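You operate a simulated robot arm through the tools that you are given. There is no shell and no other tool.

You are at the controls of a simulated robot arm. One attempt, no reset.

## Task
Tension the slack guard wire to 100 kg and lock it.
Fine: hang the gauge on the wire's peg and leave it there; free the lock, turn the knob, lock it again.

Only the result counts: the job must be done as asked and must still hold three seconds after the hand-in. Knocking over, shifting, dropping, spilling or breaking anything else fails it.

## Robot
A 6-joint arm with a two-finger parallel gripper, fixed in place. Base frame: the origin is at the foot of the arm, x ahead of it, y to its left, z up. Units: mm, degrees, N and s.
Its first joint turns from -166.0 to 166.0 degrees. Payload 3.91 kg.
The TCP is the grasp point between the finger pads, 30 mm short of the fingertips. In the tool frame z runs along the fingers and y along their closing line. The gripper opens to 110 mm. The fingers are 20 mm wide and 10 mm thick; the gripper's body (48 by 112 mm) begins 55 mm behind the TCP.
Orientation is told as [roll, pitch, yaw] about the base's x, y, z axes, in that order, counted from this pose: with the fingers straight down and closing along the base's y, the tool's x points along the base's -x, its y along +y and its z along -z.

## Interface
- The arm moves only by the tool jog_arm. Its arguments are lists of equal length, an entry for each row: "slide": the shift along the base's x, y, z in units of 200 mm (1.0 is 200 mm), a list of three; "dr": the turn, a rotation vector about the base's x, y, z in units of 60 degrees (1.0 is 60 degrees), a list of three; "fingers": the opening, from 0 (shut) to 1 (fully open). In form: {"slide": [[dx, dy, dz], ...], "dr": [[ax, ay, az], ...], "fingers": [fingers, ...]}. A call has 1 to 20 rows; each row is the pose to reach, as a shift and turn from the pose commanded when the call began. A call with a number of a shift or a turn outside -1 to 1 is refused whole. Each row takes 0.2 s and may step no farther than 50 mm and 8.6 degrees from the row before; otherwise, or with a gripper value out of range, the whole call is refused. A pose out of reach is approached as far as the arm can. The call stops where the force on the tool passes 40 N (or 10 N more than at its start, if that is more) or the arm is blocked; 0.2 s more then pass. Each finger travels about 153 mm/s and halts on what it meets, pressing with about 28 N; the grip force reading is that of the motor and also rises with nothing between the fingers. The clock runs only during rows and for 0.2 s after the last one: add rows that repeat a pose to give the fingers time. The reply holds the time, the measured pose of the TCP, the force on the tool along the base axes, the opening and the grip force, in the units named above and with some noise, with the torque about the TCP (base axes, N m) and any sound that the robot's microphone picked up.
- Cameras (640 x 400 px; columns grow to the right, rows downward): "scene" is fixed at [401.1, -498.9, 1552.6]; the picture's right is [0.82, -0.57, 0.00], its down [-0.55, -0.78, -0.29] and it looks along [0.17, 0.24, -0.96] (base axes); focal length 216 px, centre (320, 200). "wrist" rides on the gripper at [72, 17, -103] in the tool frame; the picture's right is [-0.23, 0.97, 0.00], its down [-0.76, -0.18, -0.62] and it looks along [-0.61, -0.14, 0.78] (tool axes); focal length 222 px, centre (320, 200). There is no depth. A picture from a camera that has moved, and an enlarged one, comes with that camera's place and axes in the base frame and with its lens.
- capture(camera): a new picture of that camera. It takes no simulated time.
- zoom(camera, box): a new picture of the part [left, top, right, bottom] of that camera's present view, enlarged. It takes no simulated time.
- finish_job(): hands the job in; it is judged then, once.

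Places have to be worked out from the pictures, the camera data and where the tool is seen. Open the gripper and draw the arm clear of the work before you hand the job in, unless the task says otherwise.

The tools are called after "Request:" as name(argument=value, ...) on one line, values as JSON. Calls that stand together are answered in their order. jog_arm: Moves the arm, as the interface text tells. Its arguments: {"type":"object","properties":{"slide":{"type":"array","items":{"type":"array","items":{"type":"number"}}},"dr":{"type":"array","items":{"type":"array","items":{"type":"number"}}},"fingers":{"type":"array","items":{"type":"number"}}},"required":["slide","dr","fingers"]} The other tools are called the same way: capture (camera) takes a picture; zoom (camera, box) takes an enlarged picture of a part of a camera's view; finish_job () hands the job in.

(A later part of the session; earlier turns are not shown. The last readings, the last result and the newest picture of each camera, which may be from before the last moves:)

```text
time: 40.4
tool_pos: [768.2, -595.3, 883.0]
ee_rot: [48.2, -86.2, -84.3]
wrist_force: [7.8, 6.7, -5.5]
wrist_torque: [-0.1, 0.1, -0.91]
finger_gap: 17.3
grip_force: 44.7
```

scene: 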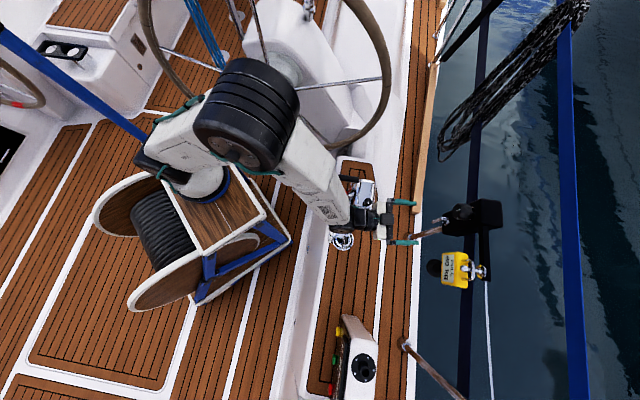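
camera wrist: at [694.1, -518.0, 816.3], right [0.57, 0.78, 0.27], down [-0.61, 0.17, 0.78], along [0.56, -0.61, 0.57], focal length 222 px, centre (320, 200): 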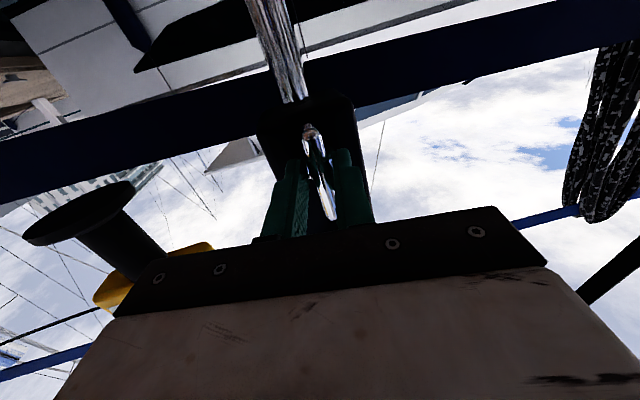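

Request:
jog_arm(slide=[[0.0023, 0.0032, -0.002], [0.0023, 0.0032, -0.002]], dr=[[0, 0, 0], [0, 0, 0]], fingers=[0.0, 0.0])

Request:
capture(camera="wrist")

```text
time: 41.0
tool_pos: [767.5, -596.5, 883.7]
ee_rot: [48.2, -86.3, -84.3]
wrist_force: [14.2, 18.8, -5.4]
wrist_torque: [-0.01, 0.18, -0.42]
finger_gap: 17.5
grip_force: 44.8
```

```text
taken
camera wrist: at [694.5, -517.2, 816.7], right [0.58, 0.77, 0.27], down [-0.6, 0.17, 0.78], along [0.55, -0.61, 0.57], focal length 222 px, centre (320, 200)
```

wrist: 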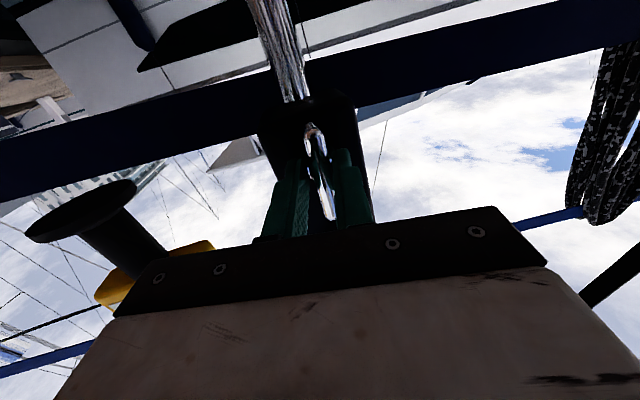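

The fingers seem to be pinching the post behind the bar (too deep). I open slightly, back off about 10 mm so only the bar is between the tips, and check the load is gone.

Request:
jog_arm(slide=[[0, 0, 0], [0, 0, 0], [-0.034, 0.0375, 0.0035]], dr=[[0, 0, 0], [0, 0, 0], [0, 0, 0]], fingers=[0.3, 0.3, 0.3])

Request:
zoom(camera="wrist", box=[240, 80, 400, 240])

Request:
zoom(camera="scene", box=[410, 195, 470, 245])

```text
time: 41.8
tool_pos: [753.6, -598.2, 885.8]
ee_rot: [49.4, -86.3, -86.5]
wrist_force: [10.6, 6.8, 1.3]
wrist_torque: [-0.16, -0.03, 0.1]
finger_gap: 38.5
grip_force: 5.7
out of reach, approached as far as the arm can: row 3
```

```text
2.50 times, centred on (320, 160) of wrist
camera zoom: at [681.0, -517.8, 819.4], right [0.59, 0.76, 0.27], down [-0.6, 0.18, 0.78], along [0.54, -0.62, 0.57], focal length 555 px, centre (320, 300)
```

zoom: 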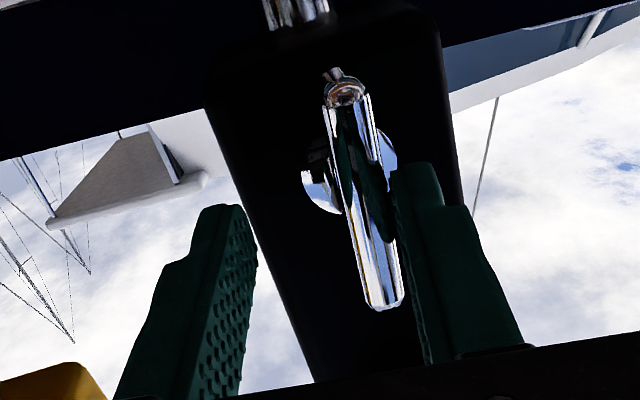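

```text
8.00 times, centred on (440, 220) of scene
camera zoom: at [401.1, -498.9, 1552.6], right [0.82, -0.57, 0.0], down [-0.55, -0.78, -0.29], along [0.17, 0.24, -0.96], focal length 1730 px, centre (-640, 40)
```

zoom: 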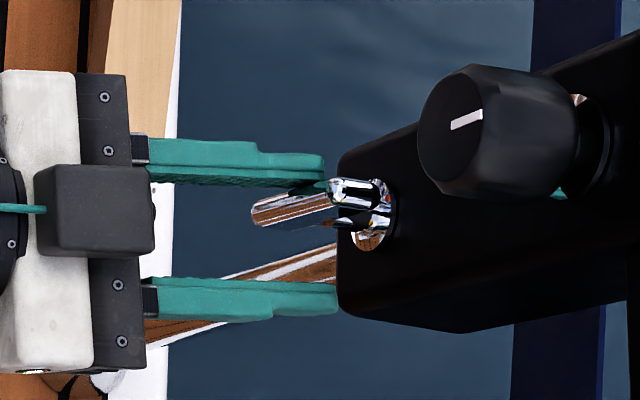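

The same limit drags the tool sideways, so I give it more slack: yaw +4° and re-centre on the lever with the fingers slightly open, to use them as a loose wrench rather than a tight clamp.

Request:
jog_arm(slide=[[0, 0, 0], [0.017, 0.022, -0.0045], [0.034, 0.0435, -0.009]], dr=[[0, 0, 0.067], [0, 0, 0.067], [0, 0, 0.067]], fingers=[0.35, 0.35, 0.35])

Request:
capture(camera="wrist")

Request:
zoom(camera="scene", box=[410, 195, 470, 245])

```text
time: 42.6
tool_pos: [758.4, -591.2, 882.9]
ee_rot: [50.2, -86.2, -84.7]
wrist_force: [-0.5, -0.1, 0.3]
wrist_torque: [-0.01, -0.01, -0.01]
finger_gap: 38.6
grip_force: 0.1
```

```text
taken
camera wrist: at [681.8, -514.5, 816.0], right [0.55, 0.79, 0.27], down [-0.61, 0.16, 0.78], along [0.57, -0.6, 0.57], focal length 222 px, centre (320, 200)
```

wrist: 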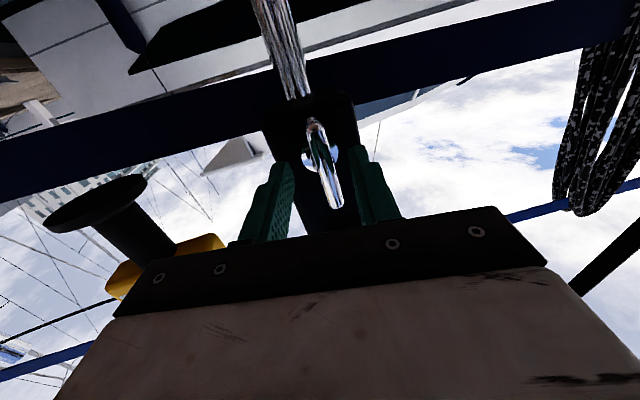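

```text
8.00 times, centred on (440, 220) of scene
camera zoom: at [401.1, -498.9, 1552.6], right [0.82, -0.57, 0.0], down [-0.55, -0.78, -0.29], along [0.17, 0.24, -0.96], focal length 1730 px, centre (-640, 40)
```

zoom: 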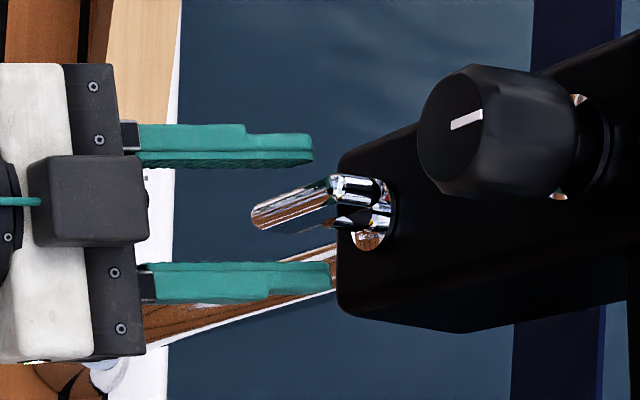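

Centred within about 3 mm and unloaded. I close to a loose 20 mm and roll 16° clockwise (seen from inboard) as a first gentle try, watching the torque.

Request:
jog_arm(slide=[[0.006, 0.009, 0], [0.006, 0.009, 0], [0.006, 0.009, 0], [0.006, 0.009, 0]], dr=[[0, 0, 0], [0, 0, 0], [0.11, -0.0756, -0.0052], [0.22, -0.151, -0.0104]], fingers=[0.25, 0.18, 0.18, 0.18])

Request:
capture(camera="wrist")

Request:
zoom(camera="scene", box=[410, 195, 470, 245])

```text
time: 43.6
tool_pos: [758.4, -588.8, 885.9]
ee_rot: [83.1, -71.0, -117.7]
wrist_force: [0.3, -0.2, 0.1]
wrist_torque: [-0.03, 0.0, 0.03]
finger_gap: 20.0
grip_force: 0.1
```

```text
taken
camera wrist: at [693.8, -496.2, 825.9], right [0.5, 0.69, 0.53], down [-0.73, -0.01, 0.69], along [0.48, -0.73, 0.5], focal length 222 px, centre (320, 200)
```

wrist: 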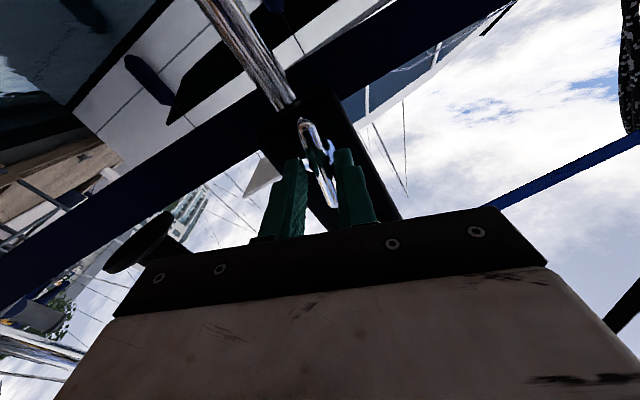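

```text
8.00 times, centred on (440, 220) of scene
camera zoom: at [401.1, -498.9, 1552.6], right [0.82, -0.57, 0.0], down [-0.55, -0.78, -0.29], along [0.17, 0.24, -0.96], focal length 1730 px, centre (-640, 40)
```

zoom: 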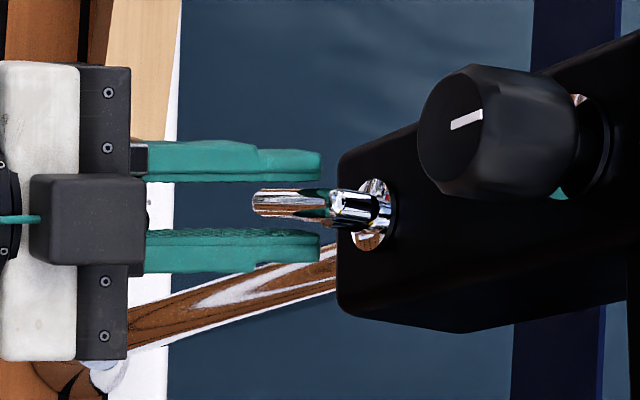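

The lever turns freely with the fingers, with no torque or force. I keep rolling clockwise another 32° and look again.

Request:
jog_arm(slide=[[0, 0, 0], [0, 0, 0], [0, 0, 0], [0, 0, 0]], dr=[[0.1097, -0.0756, -0.0052], [0.2194, -0.1512, -0.0104], [0.329, -0.2268, -0.0156], [0.4388, -0.3024, -0.0208]], fingers=[0.18, 0.18, 0.18, 0.18])

Request:
capture(camera="wrist")

Request:
zoom(camera="scene", box=[410, 195, 470, 245])

Request:
zoom(camera="scene", box=[420, 240, 510, 296])

```text
time: 44.6
tool_pos: [757.9, -589.9, 884.7]
ee_rot: [87.2, -38.9, -122.5]
wrist_force: [0.3, 1.6, 0.3]
wrist_torque: [-0.03, -0.04, 0.03]
finger_gap: 20.3
grip_force: 0.7
```

```text
taken
camera wrist: at [710.1, -475.5, 856.1], right [0.28, 0.34, 0.9], down [-0.9, -0.24, 0.37], along [0.34, -0.91, 0.24], focal length 222 px, centre (320, 200)
```

wrist: 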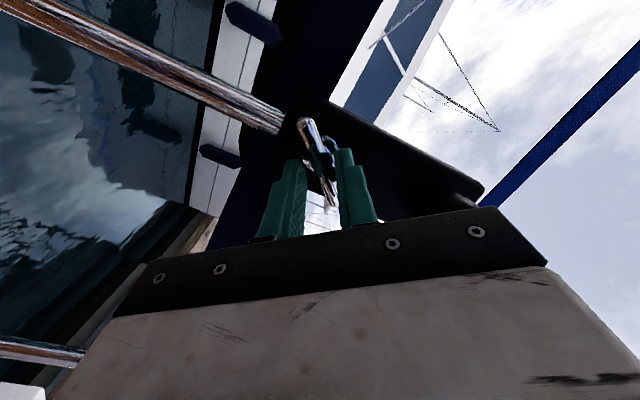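

```text
8.00 times, centred on (440, 220) of scene
camera zoom: at [401.1, -498.9, 1552.6], right [0.82, -0.57, 0.0], down [-0.55, -0.78, -0.29], along [0.17, 0.24, -0.96], focal length 1730 px, centre (-640, 40)
```

zoom: 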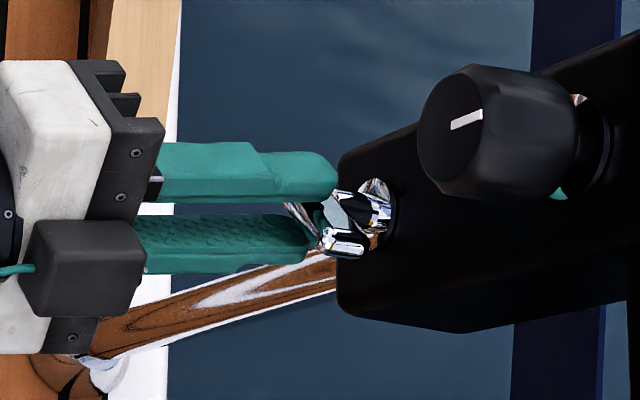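

```text
7.11 times, centred on (465, 268) of scene
camera zoom: at [401.1, -498.9, 1552.6], right [0.82, -0.57, 0.0], down [-0.55, -0.78, -0.29], along [0.17, 0.24, -0.96], focal length 1538 px, centre (-711, -284)
```

zoom: 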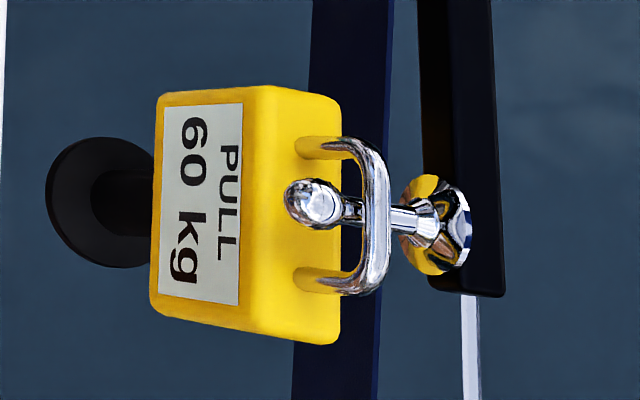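

The lever has followed to roughly 48°, and the gauge still reads 60 kg. Continuing the roll to about 88°.

Request:
jog_arm(slide=[[0, 0, 0], [0, 0, 0], [0, 0, 0], [0, 0, 0], [0, 0, 0]], dr=[[0.1097, -0.0756, -0.0052], [0.2194, -0.1512, -0.0104], [0.329, -0.2268, -0.0156], [0.4388, -0.3024, -0.0208], [0.5485, -0.378, -0.026]], fingers=[0.18, 0.18, 0.18, 0.18, 0.18])

Request:
capture(camera="wrist")

Request:
zoom(camera="scene", box=[410, 195, 470, 245])

```text
time: 45.8
tool_pos: [757.6, -590.7, 883.9]
ee_rot: [87.9, 0.9, -124.5]
wrist_force: [-0.6, 0.4, 0.2]
wrist_torque: [0.04, 0.02, 0.01]
finger_gap: 19.9
grip_force: 0.4
```

```text
taken
camera wrist: at [714.3, -472.8, 906.1], right [-0.11, -0.22, 0.97], down [-0.95, -0.27, -0.17], along [0.3, -0.94, -0.18], focal length 222 px, centre (320, 200)
```

wrist: 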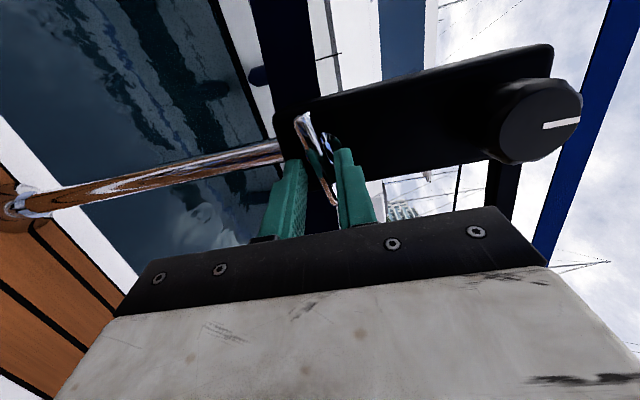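

```text
8.00 times, centred on (440, 220) of scene
camera zoom: at [401.1, -498.9, 1552.6], right [0.82, -0.57, 0.0], down [-0.55, -0.78, -0.29], along [0.17, 0.24, -0.96], focal length 1730 px, centre (-640, 40)
```

zoom: 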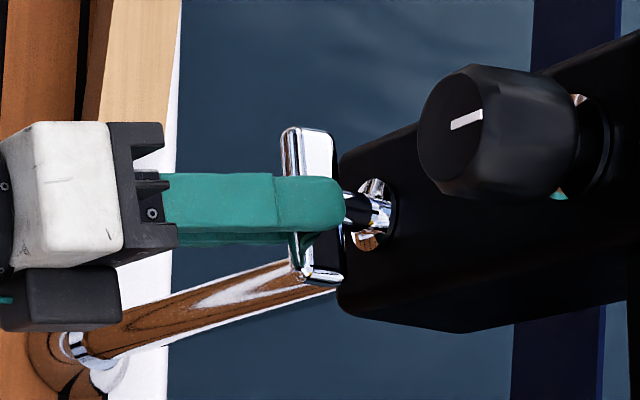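

The lever is now horizontal. I roll another 12° to feel for an end stop, watching the torque.

Request:
jog_arm(slide=[[0, 0, 0], [0, 0, 0]], dr=[[0.0823, -0.0567, -0.0039], [0.1646, -0.1134, -0.0078]], fingers=[0.18, 0.18])

Request:
zoom(camera="scene", box=[410, 195, 470, 245])

Request:
zoom(camera="wrist", box=[240, 80, 400, 240])

```text
time: 46.4
tool_pos: [758.2, -588.9, 883.9]
ee_rot: [87.9, 12.9, -124.9]
wrist_force: [-0.6, 1.0, 1.0]
wrist_torque: [-0.05, -0.04, -0.04]
finger_gap: 20.3
grip_force: 0.7
```

```text
8.00 times, centred on (440, 220) of scene
camera zoom: at [401.1, -498.9, 1552.6], right [0.82, -0.57, 0.0], down [-0.55, -0.78, -0.29], along [0.17, 0.24, -0.96], focal length 1730 px, centre (-640, 40)
```

zoom: 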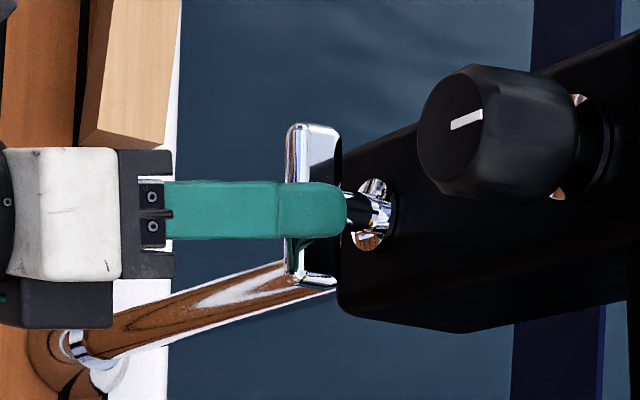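

```text
2.50 times, centred on (320, 160) of wrist
camera zoom: at [712.5, -477.0, 920.5], right [-0.22, -0.38, 0.9], down [-0.92, -0.22, -0.32], along [0.32, -0.9, -0.3], focal length 555 px, centre (320, 300)
```

zoom: 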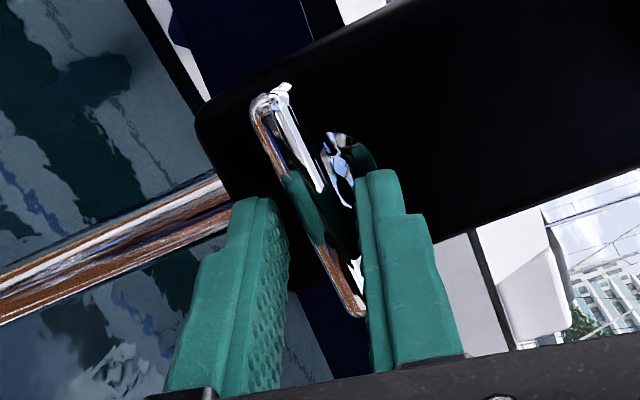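

The lever lags my fingers by the play (it's at roughly 78°). Narrowing the gap to about 14 mm should bring it in line with the fingers.

Request:
jog_arm(slide=[[0, 0, 0], [0, 0, 0], [0, 0, 0]], dr=[[0, 0, 0], [0, 0, 0], [0, 0, 0]], fingers=[0.16, 0.14, 0.125])

Request:
zoom(camera="scene", box=[410, 195, 470, 245])

Request:
zoom(camera="wrist", box=[240, 80, 400, 240])

```text
time: 47.2
tool_pos: [757.4, -590.6, 885.8]
ee_rot: [87.9, 12.9, -124.9]
wrist_force: [-0.1, -1.4, 8.5]
wrist_torque: [-0.22, -0.14, -0.1]
finger_gap: 18.1
grip_force: 3.9
```

```text
8.00 times, centred on (440, 220) of scene
camera zoom: at [401.1, -498.9, 1552.6], right [0.82, -0.57, 0.0], down [-0.55, -0.78, -0.29], along [0.17, 0.24, -0.96], focal length 1730 px, centre (-640, 40)
```

zoom: 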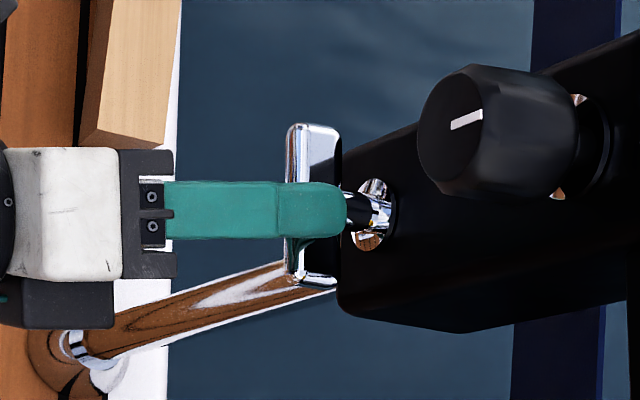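

```text
2.50 times, centred on (320, 160) of wrist
camera zoom: at [712.5, -477.2, 921.1], right [-0.22, -0.38, 0.9], down [-0.92, -0.22, -0.32], along [0.32, -0.9, -0.3], focal length 555 px, centre (320, 300)
```

zoom: 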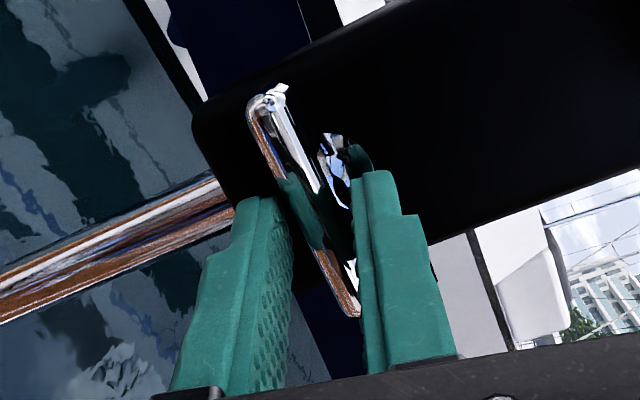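

The bar's direction in the wrist view works out to about 90°, and it resists further closing, so it's at its stop: the lock should be free. I open the fingers and back away.

Request:
jog_arm(slide=[[0, 0, 0], [0, 0, 0], [-0.08, 0.055, 0.004], [-0.2, 0.14, 0.01], [-0.36, 0.25, 0.02]], dr=[[0, 0, 0], [0, 0, 0], [0, 0, 0], [0, 0, 0], [0, 0, 0]], fingers=[0.3, 0.4, 0.4, 0.4, 0.4])

Request:
capture(camera="wrist")

Request:
zoom(camera="scene", box=[410, 190, 510, 290])

```text
time: 48.4
tool_pos: [687.1, -539.8, 889.3]
ee_rot: [87.9, 12.9, -125.0]
wrist_force: [-0.3, 0.1, -0.6]
wrist_torque: [-0.01, -0.04, 0.0]
finger_gap: 44.2
grip_force: 0.1
```

```text
taken
camera wrist: at [641.7, -427.3, 925.1], right [-0.22, -0.38, 0.9], down [-0.92, -0.22, -0.32], along [0.32, -0.9, -0.3], focal length 222 px, centre (320, 200)
```

wrist: 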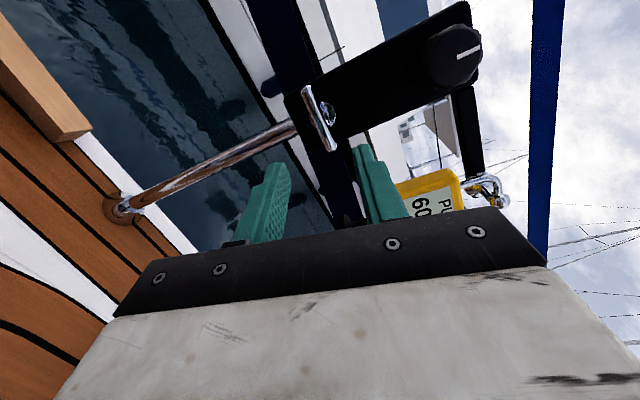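

```text
4.00 times, centred on (460, 240) of scene
camera zoom: at [401.1, -498.9, 1552.6], right [0.82, -0.57, 0.0], down [-0.55, -0.78, -0.29], along [0.17, 0.24, -0.96], focal length 865 px, centre (-240, 40)
```

zoom: 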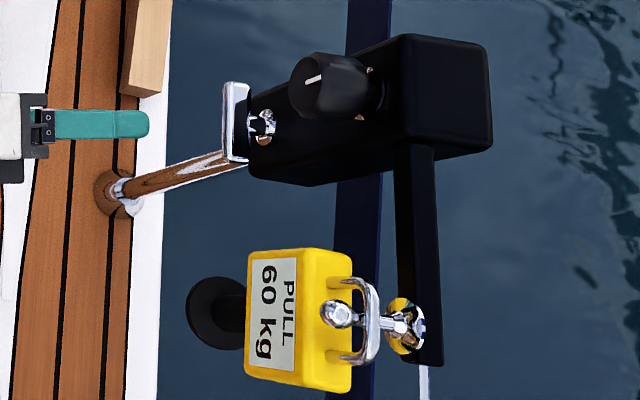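

Lever is clearly crosswise now. Next the knob: I zoom on it to refine its centre and shape.

Request:
zoom(camera="wrist", box=[390, 0, 510, 110])

Request:
zoom(camera="scene", box=[440, 192, 488, 228])

```text
3.64 times, centred on (450, 55) of wrist
camera zoom: at [641.7, -427.3, 925.1], right [-0.22, -0.38, 0.9], down [-0.92, -0.22, -0.32], along [0.32, -0.9, -0.3], focal length 808 px, centre (-153, 727)
```

zoom: 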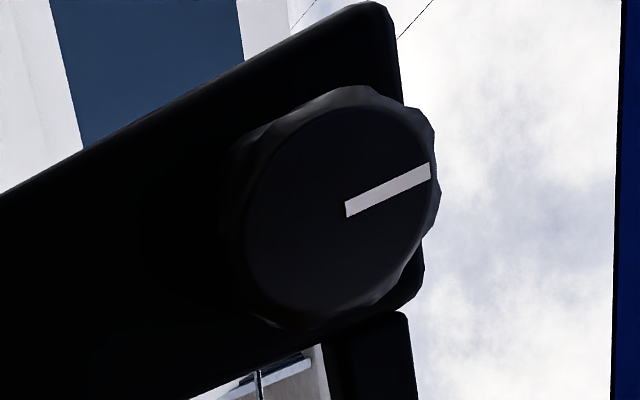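

```text
11.11 times, centred on (464, 210) of scene
camera zoom: at [401.1, -498.9, 1552.6], right [0.82, -0.57, 0.0], down [-0.55, -0.78, -0.29], along [0.17, 0.24, -0.96], focal length 2402 px, centre (-1280, 89)
```

zoom: 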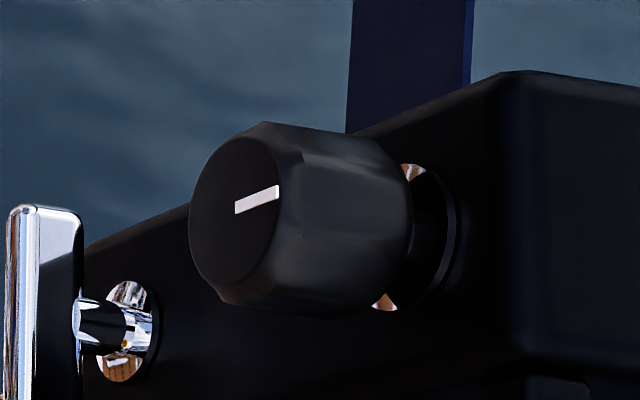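

Knob face centre is at (771,-593,1002), about 50 mm across and 31 mm deep, with its mark pointing straight up. I raise to the knob's height while rolling the tool back.

Request:
jog_arm(slide=[[0, 0, 0.1], [0, 0, 0.2], [0, 0, 0.3], [0, 0, 0.4], [0, 0, 0.5], [0, 0, 0.565]], dr=[[-0.1097, 0.0756, 0.0052], [-0.2194, 0.1512, 0.0104], [-0.329, 0.2268, 0.0156], [-0.4388, 0.3024, 0.0208], [-0.5485, 0.378, 0.026], [-0.658, 0.4536, 0.031]], fingers=[0.5, 0.6, 0.7, 0.75, 0.75, 0.75])

Request:
jog_arm(slide=[[0, 0, 0], [0, 0, 0], [0, 0, 0], [0, 0, 0], [0, 0, 0], [0, 0, 0]], dr=[[-0.1097, 0.0756, 0.0052], [-0.2194, 0.1512, 0.0104], [-0.329, 0.2268, 0.0156], [-0.4388, 0.3024, 0.0208], [-0.5485, 0.378, 0.026], [-0.658, 0.4536, 0.031]], fingers=[0.75, 0.75, 0.75, 0.75, 0.75, 0.75])

Request:
capture(camera="wrist")

```text
time: 49.8
tool_pos: [684.1, -538.5, 1002.3]
ee_rot: [87.3, -35.3, -122.8]
wrist_force: [0.2, -0.2, -0.6]
wrist_torque: [-0.01, -0.02, 0.03]
finger_gap: 82.6
grip_force: 0.0
```

```text
time: 51.2
tool_pos: [686.4, -539.2, 1003.5]
ee_rot: [70.8, -82.9, -105.3]
wrist_force: [0.4, -0.1, -0.5]
wrist_torque: [0.02, 0.03, 0.01]
finger_gap: 82.5
grip_force: 0.0
```

```text
taken
camera wrist: at [612.6, -459.1, 936.3], right [0.54, 0.77, 0.34], down [-0.64, 0.12, 0.76], along [0.55, -0.63, 0.55], focal length 222 px, centre (320, 200)
```

wrist: 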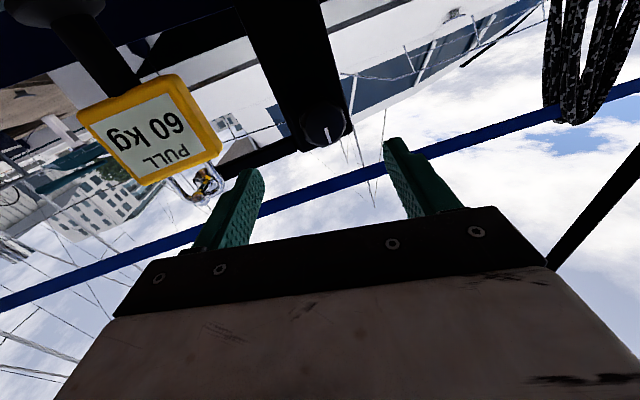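

The gauge is visible from here too. I move to a 60 mm standoff in front of the knob while yawing as far toward its axis as the arm allows.

Request:
jog_arm(slide=[[0.048, -0.013, -0.002], [0.096, -0.026, -0.004], [0.144, -0.04, -0.006], [0.19, -0.0525, -0.007]], dr=[[0, 0, -0.033], [0, 0, -0.067], [0, 0, -0.1], [0, 0, -0.133]], fingers=[0.75, 0.75, 0.75, 0.75])

Request:
capture(camera="wrist")

```text
time: 52.2
tool_pos: [702.7, -546.6, 1002.3]
ee_rot: [70.6, -82.7, -108.6]
wrist_force: [-0.1, 0.1, -0.6]
wrist_torque: [0.01, 0.03, 0.04]
finger_gap: 82.5
grip_force: 0.1
out of reach, approached as far as the arm can: row 3, 4
```

```text
taken
camera wrist: at [635.1, -460.9, 936.1], right [0.59, 0.73, 0.34], down [-0.63, 0.15, 0.76], along [0.5, -0.66, 0.55], focal length 222 px, centre (320, 200)
```

wrist: 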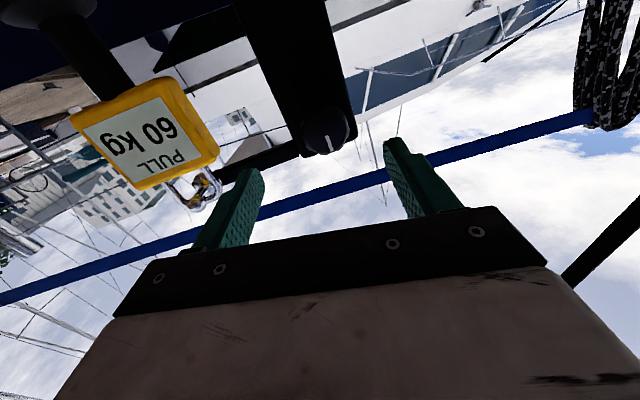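

The arm's rule is clear now: tool azimuth can't go below the arm's own azimuth (about -37.7° at the knob). An 8–9° skew is fine for turning the knob. I align the tool axis to cross the knob axis mid-depth and go to standoff.

Request:
jog_arm(slide=[[0, 0, 0], [0.035, -0.024, 0.005], [0.07, -0.048, 0.01]], dr=[[0, 0, 0.025], [0, 0, 0.025], [0, 0, 0.025]], fingers=[0.75, 0.75, 0.75])

Request:
capture(camera="wrist")

Request:
zoom(camera="scene", box=[390, 180, 500, 250])

```text
time: 53.0
tool_pos: [718.4, -556.6, 1004.3]
ee_rot: [70.5, -82.7, -107.2]
wrist_force: [-0.1, 0.9, -0.5]
wrist_torque: [0.01, -0.04, -0.01]
finger_gap: 82.7
grip_force: 0.0
```

```text
taken
camera wrist: at [647.7, -472.6, 939.3], right [0.57, 0.75, 0.34], down [-0.64, 0.14, 0.76], along [0.52, -0.65, 0.55], focal length 222 px, centre (320, 200)
```

wrist: 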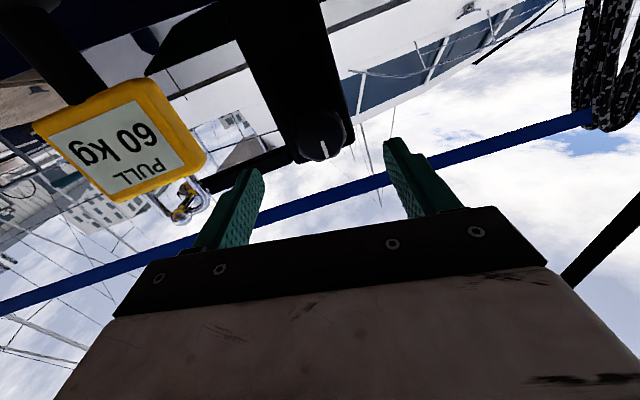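

```text
5.71 times, centred on (445, 215) of scene
camera zoom: at [401.1, -498.9, 1552.6], right [0.82, -0.57, 0.0], down [-0.55, -0.78, -0.29], along [0.17, 0.24, -0.96], focal length 1236 px, centre (-394, 114)
```

zoom: 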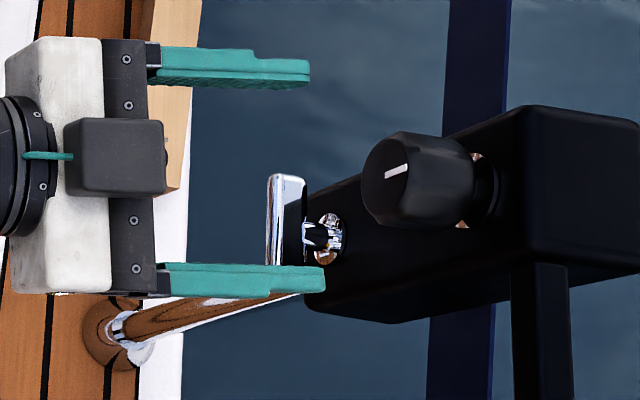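

The knob is on the tool axis within about 1 mm. Advancing 58 mm so the fingers straddle the knob.

Request:
jog_arm(slide=[[0.09, -0.0665, -0.004], [0.17, -0.126, -0.008], [0.2345, -0.1735, -0.0115]], dr=[[0, 0, 0], [0, 0, 0], [0, 0, 0]], fingers=[0.75, 0.75, 0.75])

Request:
capture(camera="wrist")

Request:
zoom(camera="scene", box=[410, 180, 500, 240])

```text
time: 53.8
tool_pos: [764.9, -591.3, 1002.6]
ee_rot: [70.7, -82.7, -107.2]
wrist_force: [-0.7, -0.3, 0.0]
wrist_torque: [-0.01, -0.03, -0.03]
finger_gap: 82.6
grip_force: 0.1
```

```text
taken
camera wrist: at [695.6, -507.9, 936.6], right [0.57, 0.75, 0.34], down [-0.64, 0.14, 0.76], along [0.52, -0.65, 0.55], focal length 222 px, centre (320, 200)
```

wrist: 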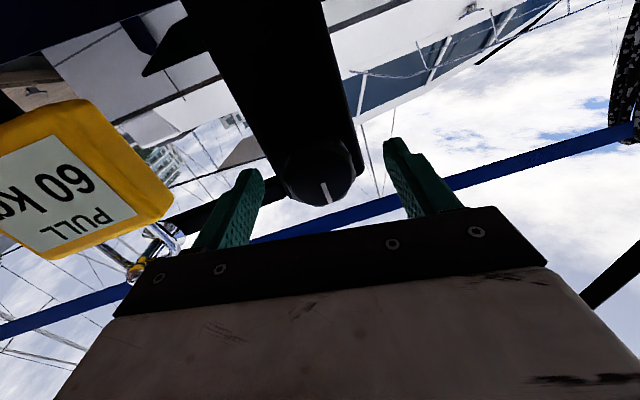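

```text
6.67 times, centred on (455, 210) of scene
camera zoom: at [401.1, -498.9, 1552.6], right [0.82, -0.57, 0.0], down [-0.55, -0.78, -0.29], along [0.17, 0.24, -0.96], focal length 1441 px, centre (-580, 133)
```

zoom: 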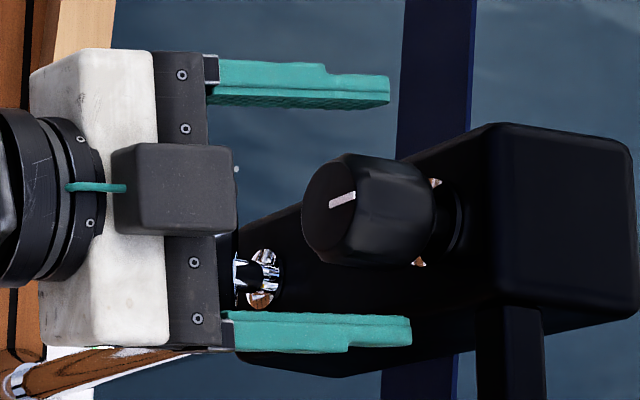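

Fingers straddle the knob symmetrically. Closing on it.

Request:
jog_arm(slide=[[0, 0, 0], [0, 0, 0], [0, 0, 0]], dr=[[0, 0, 0], [0, 0, 0], [0, 0, 0]], fingers=[0.5, 0.35, 0.3])

Request:
zoom(camera="scene", box=[410, 180, 500, 240])

```text
time: 54.6
tool_pos: [764.7, -593.6, 1001.8]
ee_rot: [70.7, -82.7, -107.4]
wrist_force: [1.4, -4.7, -0.1]
wrist_torque: [0.13, 0.11, -1.37]
finger_gap: 46.8
grip_force: 44.6
```

```text
6.67 times, centred on (455, 210) of scene
camera zoom: at [401.1, -498.9, 1552.6], right [0.82, -0.57, 0.0], down [-0.55, -0.78, -0.29], along [0.17, 0.24, -0.96], focal length 1441 px, centre (-580, 133)
```

zoom: 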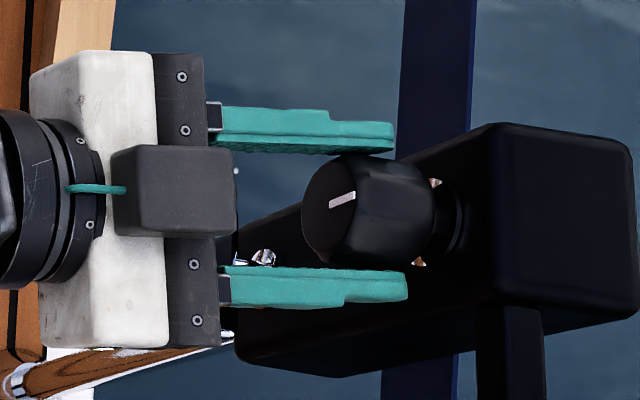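

Gripped at 46.8 mm. I turn 24° clockwise and check the gauge and forces.

Request:
jog_arm(slide=[[0, 0, 0], [0, 0, 0], [0, 0, 0]], dr=[[0.107, -0.0792, -0.0056], [0.214, -0.1584, -0.0112], [0.321, -0.2376, -0.0168]], fingers=[0.3, 0.3, 0.3])

Request:
zoom(camera="scene", box=[410, 190, 510, 290])

```text
time: 55.4
tool_pos: [764.1, -592.5, 1003.0]
ee_rot: [85.4, -59.0, -122.6]
wrist_force: [-10.7, 4.6, 2.9]
wrist_torque: [-0.28, -0.23, -1.01]
finger_gap: 46.3
grip_force: 45.6
```

```text
4.00 times, centred on (460, 240) of scene
camera zoom: at [401.1, -498.9, 1552.6], right [0.82, -0.57, 0.0], down [-0.55, -0.78, -0.29], along [0.17, 0.24, -0.96], focal length 865 px, centre (-240, 40)
```

zoom: 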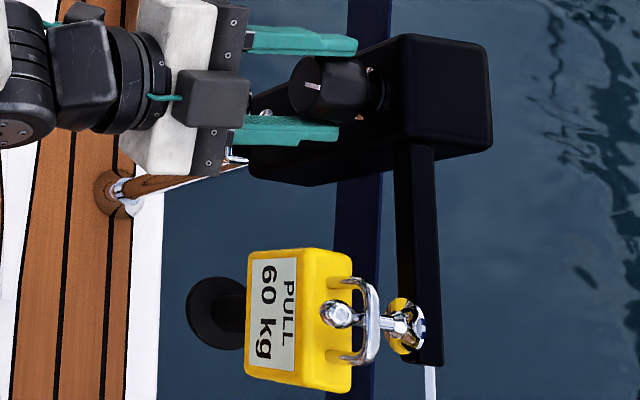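

Request:
zoom(camera="scene", box=[436, 190, 484, 226])

Request:
capture(camera="wrist")

```text
11.11 times, centred on (460, 208) of scene
camera zoom: at [401.1, -498.9, 1552.6], right [0.82, -0.57, 0.0], down [-0.55, -0.78, -0.29], along [0.17, 0.24, -0.96], focal length 2402 px, centre (-1236, 111)
```

zoom: 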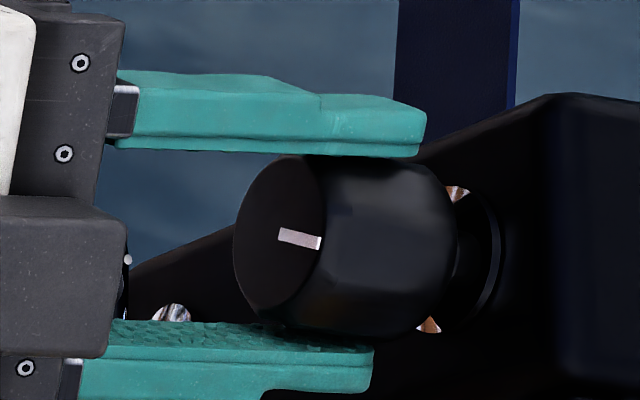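

```text
taken
camera wrist: at [711.4, -488.1, 952.2], right [0.45, 0.56, 0.7], down [-0.81, -0.08, 0.59], along [0.39, -0.82, 0.41], focal length 222 px, centre (320, 200)
```

wrist: 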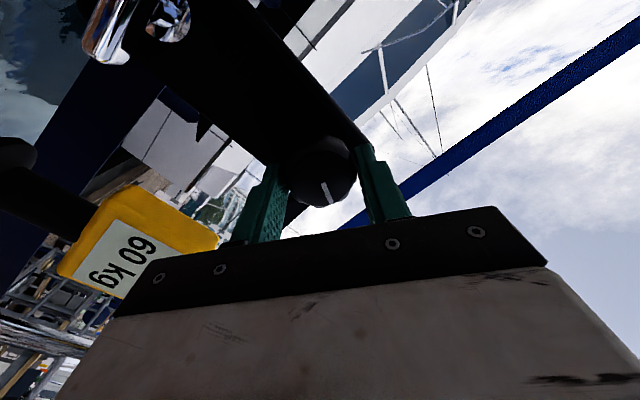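

The knob mark rotates along with the gripper, so it's turning. I continue another 40° clockwise and read the gauge.

Request:
jog_arm(slide=[[0, 0, 0], [0, 0, 0], [0, 0, 0], [0, 0, 0], [0, 0, 0]], dr=[[0.107, -0.0792, -0.0056], [0.214, -0.1584, -0.0112], [0.321, -0.2376, -0.0168], [0.428, -0.3168, -0.0224], [0.535, -0.396, -0.028]], fingers=[0.3, 0.3, 0.3, 0.3, 0.3])

Request:
zoom(camera="scene", box=[410, 190, 510, 290])

Request:
zoom(camera="scene", box=[436, 190, 484, 226])

```text
time: 56.6
tool_pos: [765.1, -591.3, 1000.4]
ee_rot: [87.4, -19.1, -125.7]
wrist_force: [-4.6, -5.7, 0.7]
wrist_torque: [0.21, 0.29, -0.39]
finger_gap: 43.2
grip_force: 45.0
```

```text
4.00 times, centred on (460, 240) of scene
camera zoom: at [401.1, -498.9, 1552.6], right [0.82, -0.57, 0.0], down [-0.55, -0.78, -0.29], along [0.17, 0.24, -0.96], focal length 865 px, centre (-240, 40)
```

zoom: 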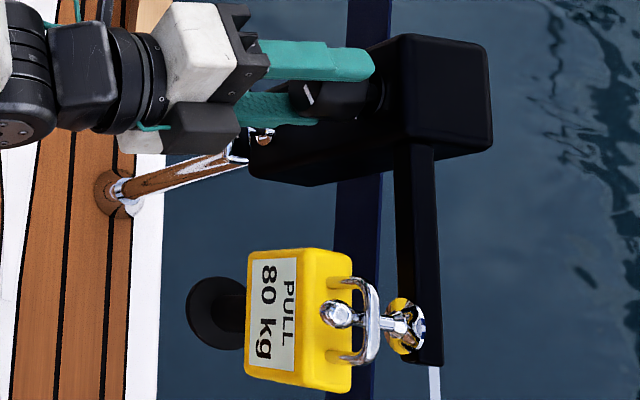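

```text
11.11 times, centred on (460, 208) of scene
camera zoom: at [401.1, -498.9, 1552.6], right [0.82, -0.57, 0.0], down [-0.55, -0.78, -0.29], along [0.17, 0.24, -0.96], focal length 2402 px, centre (-1236, 111)
```

zoom: 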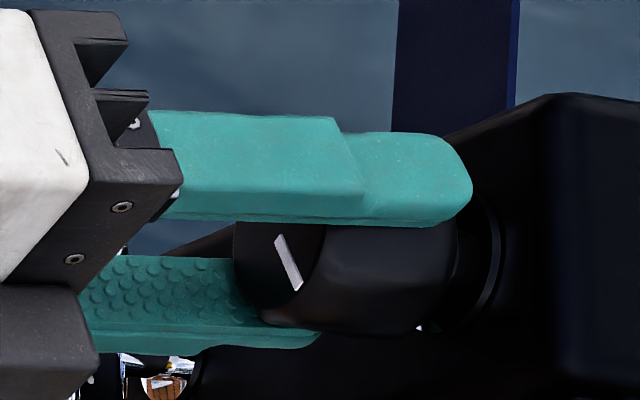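

The gauge went from 60 to 80 kg, so clockwise tightens. I continue in smaller increments, reading the gauge each time.

Request:
jog_arm(slide=[[0, 0, 0], [0, 0, 0]], dr=[[0.107, -0.0792, -0.0056], [0.214, -0.1584, -0.0112]], fingers=[0.3, 0.3])

Request:
zoom(camera="scene", box=[410, 190, 510, 290])

Request:
zoom(camera="scene", box=[436, 190, 484, 226])

```text
time: 57.2
tool_pos: [765.4, -592.5, 1001.0]
ee_rot: [87.7, -3.0, -126.3]
wrist_force: [-7.5, -6.9, -6.6]
wrist_torque: [-1.35, -1.34, 0.55]
finger_gap: 44.0
grip_force: 44.9
```

```text
4.00 times, centred on (460, 240) of scene
camera zoom: at [401.1, -498.9, 1552.6], right [0.82, -0.57, 0.0], down [-0.55, -0.78, -0.29], along [0.17, 0.24, -0.96], focal length 865 px, centre (-240, 40)
```

zoom: 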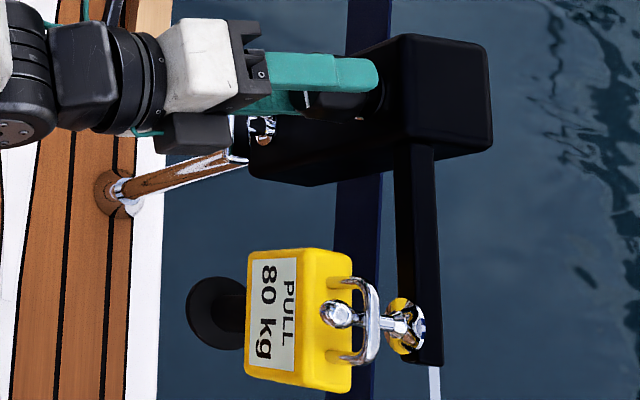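

```text
11.11 times, centred on (460, 208) of scene
camera zoom: at [401.1, -498.9, 1552.6], right [0.82, -0.57, 0.0], down [-0.55, -0.78, -0.29], along [0.17, 0.24, -0.96], focal length 2402 px, centre (-1236, 111)
```

zoom: 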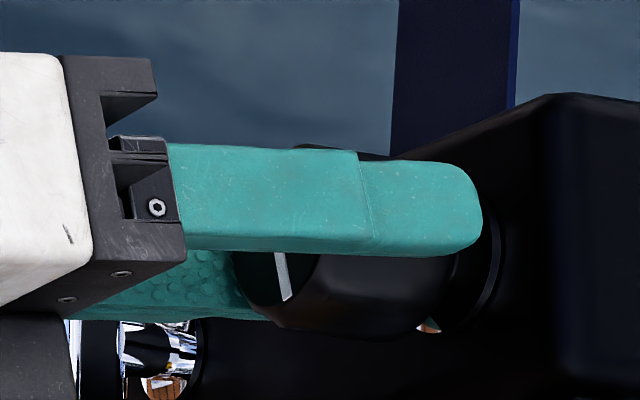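

Still 80 kg at 80° of tool turn; the knob mark is near 62° and some torque is building, perhaps a detent. I continue in 8° steps.

Request:
jog_arm(slide=[[0, 0, 0], [0, 0, 0]], dr=[[0.107, -0.0792, -0.0056], [0.214, -0.1584, -0.0112]], fingers=[0.3, 0.3])

Request:
zoom(camera="scene", box=[410, 190, 510, 290])

Request:
capture(camera="wrist")

```text
time: 57.8
tool_pos: [765.3, -591.9, 1001.7]
ee_rot: [87.5, 13.0, -127.1]
wrist_force: [-6.7, -5.4, -8.1]
wrist_torque: [-1.3, -1.21, 0.32]
finger_gap: 44.7
grip_force: 45.7
```

```text
4.00 times, centred on (460, 240) of scene
camera zoom: at [401.1, -498.9, 1552.6], right [0.82, -0.57, 0.0], down [-0.55, -0.78, -0.29], along [0.17, 0.24, -0.96], focal length 865 px, centre (-240, 40)
```

zoom: 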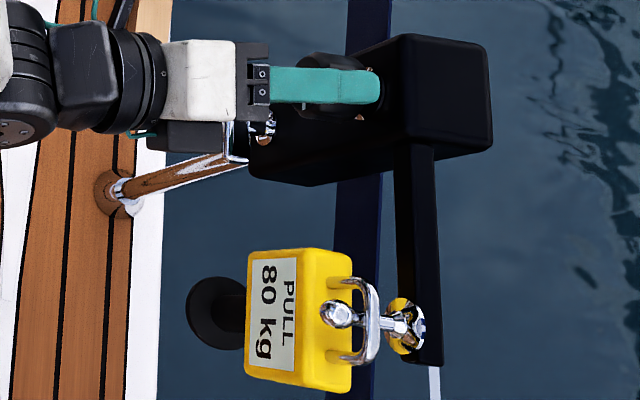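

```text
taken
camera wrist: at [724.2, -478.5, 1037.5], right [-0.23, -0.38, 0.9], down [-0.93, -0.19, -0.32], along [0.29, -0.91, -0.31], focal length 222 px, centre (320, 200)
```

wrist: 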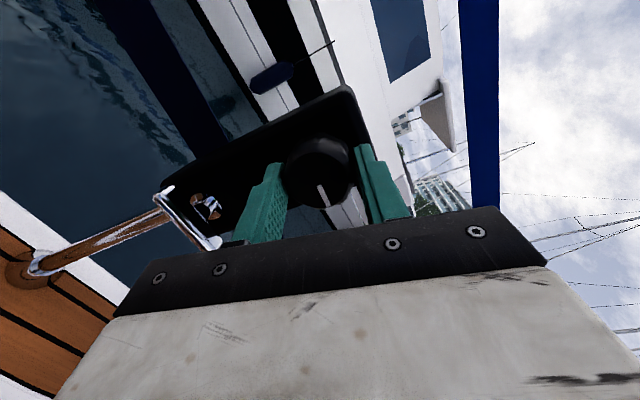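

Knob is turning with the gripper (~90° now), still 80 kg. I continue.

Request:
jog_arm(slide=[[0, 0, 0], [0, 0, 0]], dr=[[0.107, -0.0792, -0.0056], [0.214, -0.1584, -0.0112]], fingers=[0.3, 0.3])

Request:
zoom(camera="scene", box=[410, 190, 510, 290])

Request:
zoom(camera="wrist", box=[220, 100, 420, 230])

```text
time: 58.4
tool_pos: [765.4, -591.9, 1000.0]
ee_rot: [87.3, 28.9, -128.0]
wrist_force: [-3.6, -6.6, -10.5]
wrist_torque: [-1.29, -1.21, -0.03]
finger_gap: 45.4
grip_force: 45.3
```

```text
4.00 times, centred on (460, 240) of scene
camera zoom: at [401.1, -498.9, 1552.6], right [0.82, -0.57, 0.0], down [-0.55, -0.78, -0.29], along [0.17, 0.24, -0.96], focal length 865 px, centre (-240, 40)
```

zoom: 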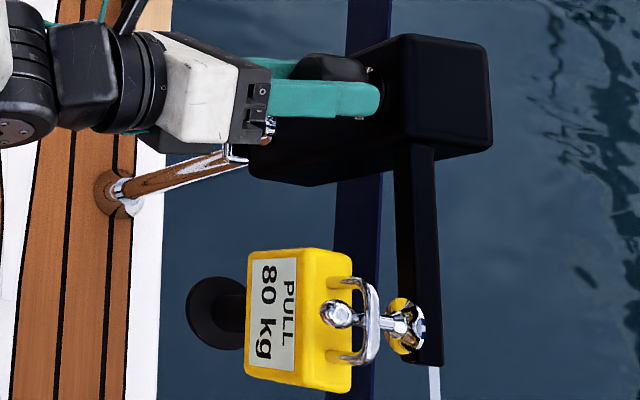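

```text
3.08 times, centred on (320, 165) of wrist
camera zoom: at [717.9, -487.8, 1054.8], right [-0.37, -0.56, 0.74], down [-0.86, -0.08, -0.5], along [0.34, -0.83, -0.45], focal length 684 px, centre (320, 308)
```

zoom: 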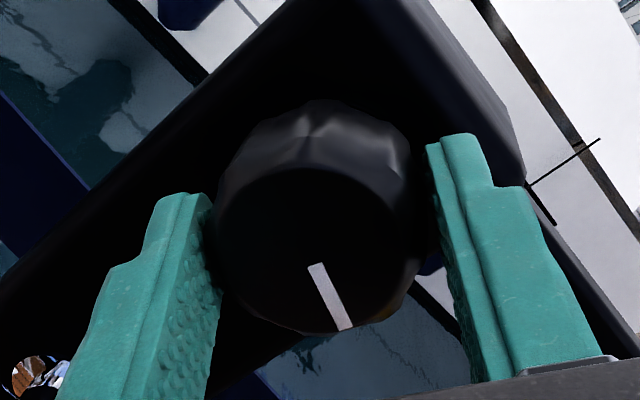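

Still 80 kg at ~110°. Steps look coarse (about 20 kg per quarter turn). I continue the turn toward 180°.

Request:
jog_arm(slide=[[0, 0, 0], [0, 0, 0], [0, 0, 0]], dr=[[0.107, -0.0792, -0.0056], [0.214, -0.1584, -0.0112], [0.321, -0.2376, -0.0168]], fingers=[0.3, 0.3, 0.3])

Request:
zoom(camera="scene", box=[410, 190, 510, 290])

Request:
zoom(camera="wrist", box=[220, 100, 420, 230])

```text
time: 59.2
tool_pos: [766.0, -592.7, 1001.1]
ee_rot: [86.0, 52.9, -129.6]
wrist_force: [-8.1, 0.4, -6.2]
wrist_torque: [-1.29, -1.2, -0.57]
finger_gap: 46.5
grip_force: 44.3
```

```text
4.00 times, centred on (460, 240) of scene
camera zoom: at [401.1, -498.9, 1552.6], right [0.82, -0.57, 0.0], down [-0.55, -0.78, -0.29], along [0.17, 0.24, -0.96], focal length 865 px, centre (-240, 40)
```

zoom: 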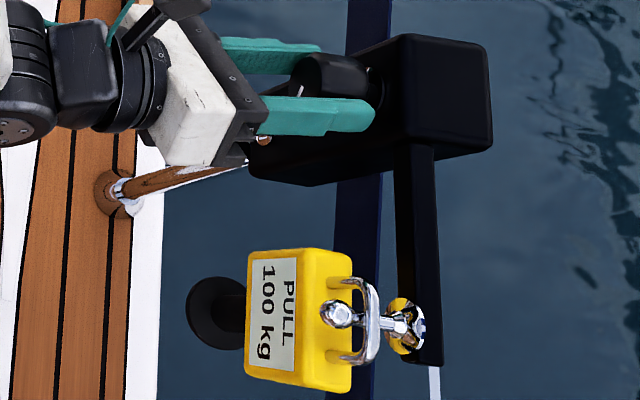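

```text
3.08 times, centred on (320, 165) of wrist
camera zoom: at [703.8, -508.1, 1073.3], right [-0.53, -0.74, 0.41], down [-0.71, 0.13, -0.69], along [0.46, -0.65, -0.6], focal length 684 px, centre (320, 308)
```

zoom: 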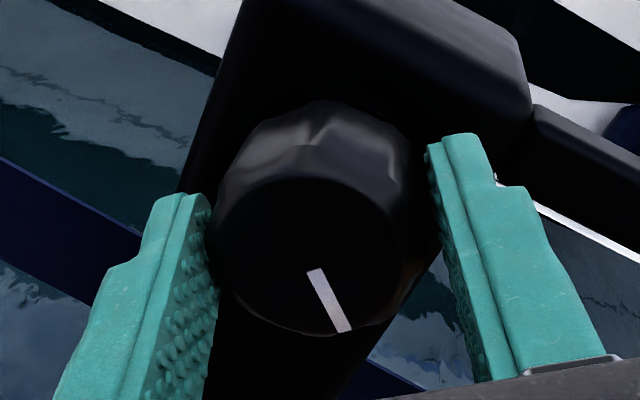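

100 kg shows now, with the knob mark measured at about 128°. The display is coarse (20 kg steps), so I want the middle of the 100 band; I back off a few degrees to find the 80/100 threshold.

Request:
jog_arm(slide=[[0, 0, 0], [0, 0, 0]], dr=[[-0.0535, 0.0396, 0.0028], [-0.107, 0.0792, 0.0056]], fingers=[0.3, 0.3])

Request:
zoom(camera="scene", box=[440, 240, 500, 290])

Request:
zoom(camera="wrist", box=[270, 130, 370, 220])

```text
time: 59.8
tool_pos: [766.4, -590.6, 1000.7]
ee_rot: [86.6, 44.7, -128.8]
wrist_force: [-3.9, -1.9, 0.2]
wrist_torque: [0.26, 0.26, -1.33]
finger_gap: 46.6
grip_force: 44.7
```

```text
8.00 times, centred on (470, 265) of scene
camera zoom: at [401.1, -498.9, 1552.6], right [0.82, -0.57, 0.0], down [-0.55, -0.78, -0.29], along [0.17, 0.24, -0.96], focal length 1730 px, centre (-880, -320)
```

zoom: 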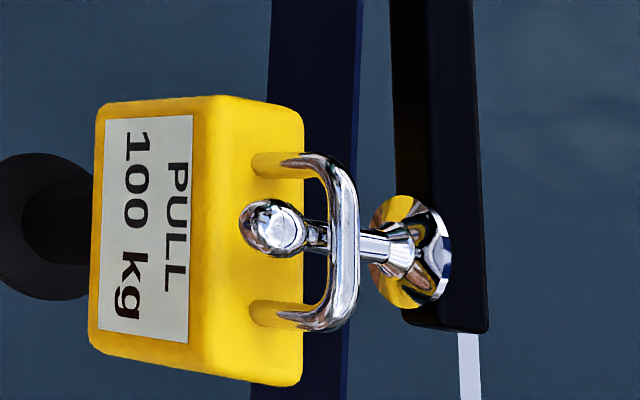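

```text
4.44 times, centred on (320, 175) of wrist
camera zoom: at [709.1, -500.3, 1068.3], right [-0.49, -0.69, 0.53], down [-0.77, 0.05, -0.64], along [0.41, -0.72, -0.56], focal length 987 px, centre (320, 311)
```

zoom: 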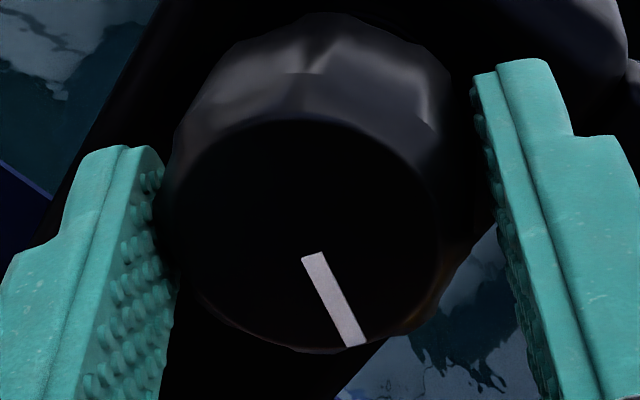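

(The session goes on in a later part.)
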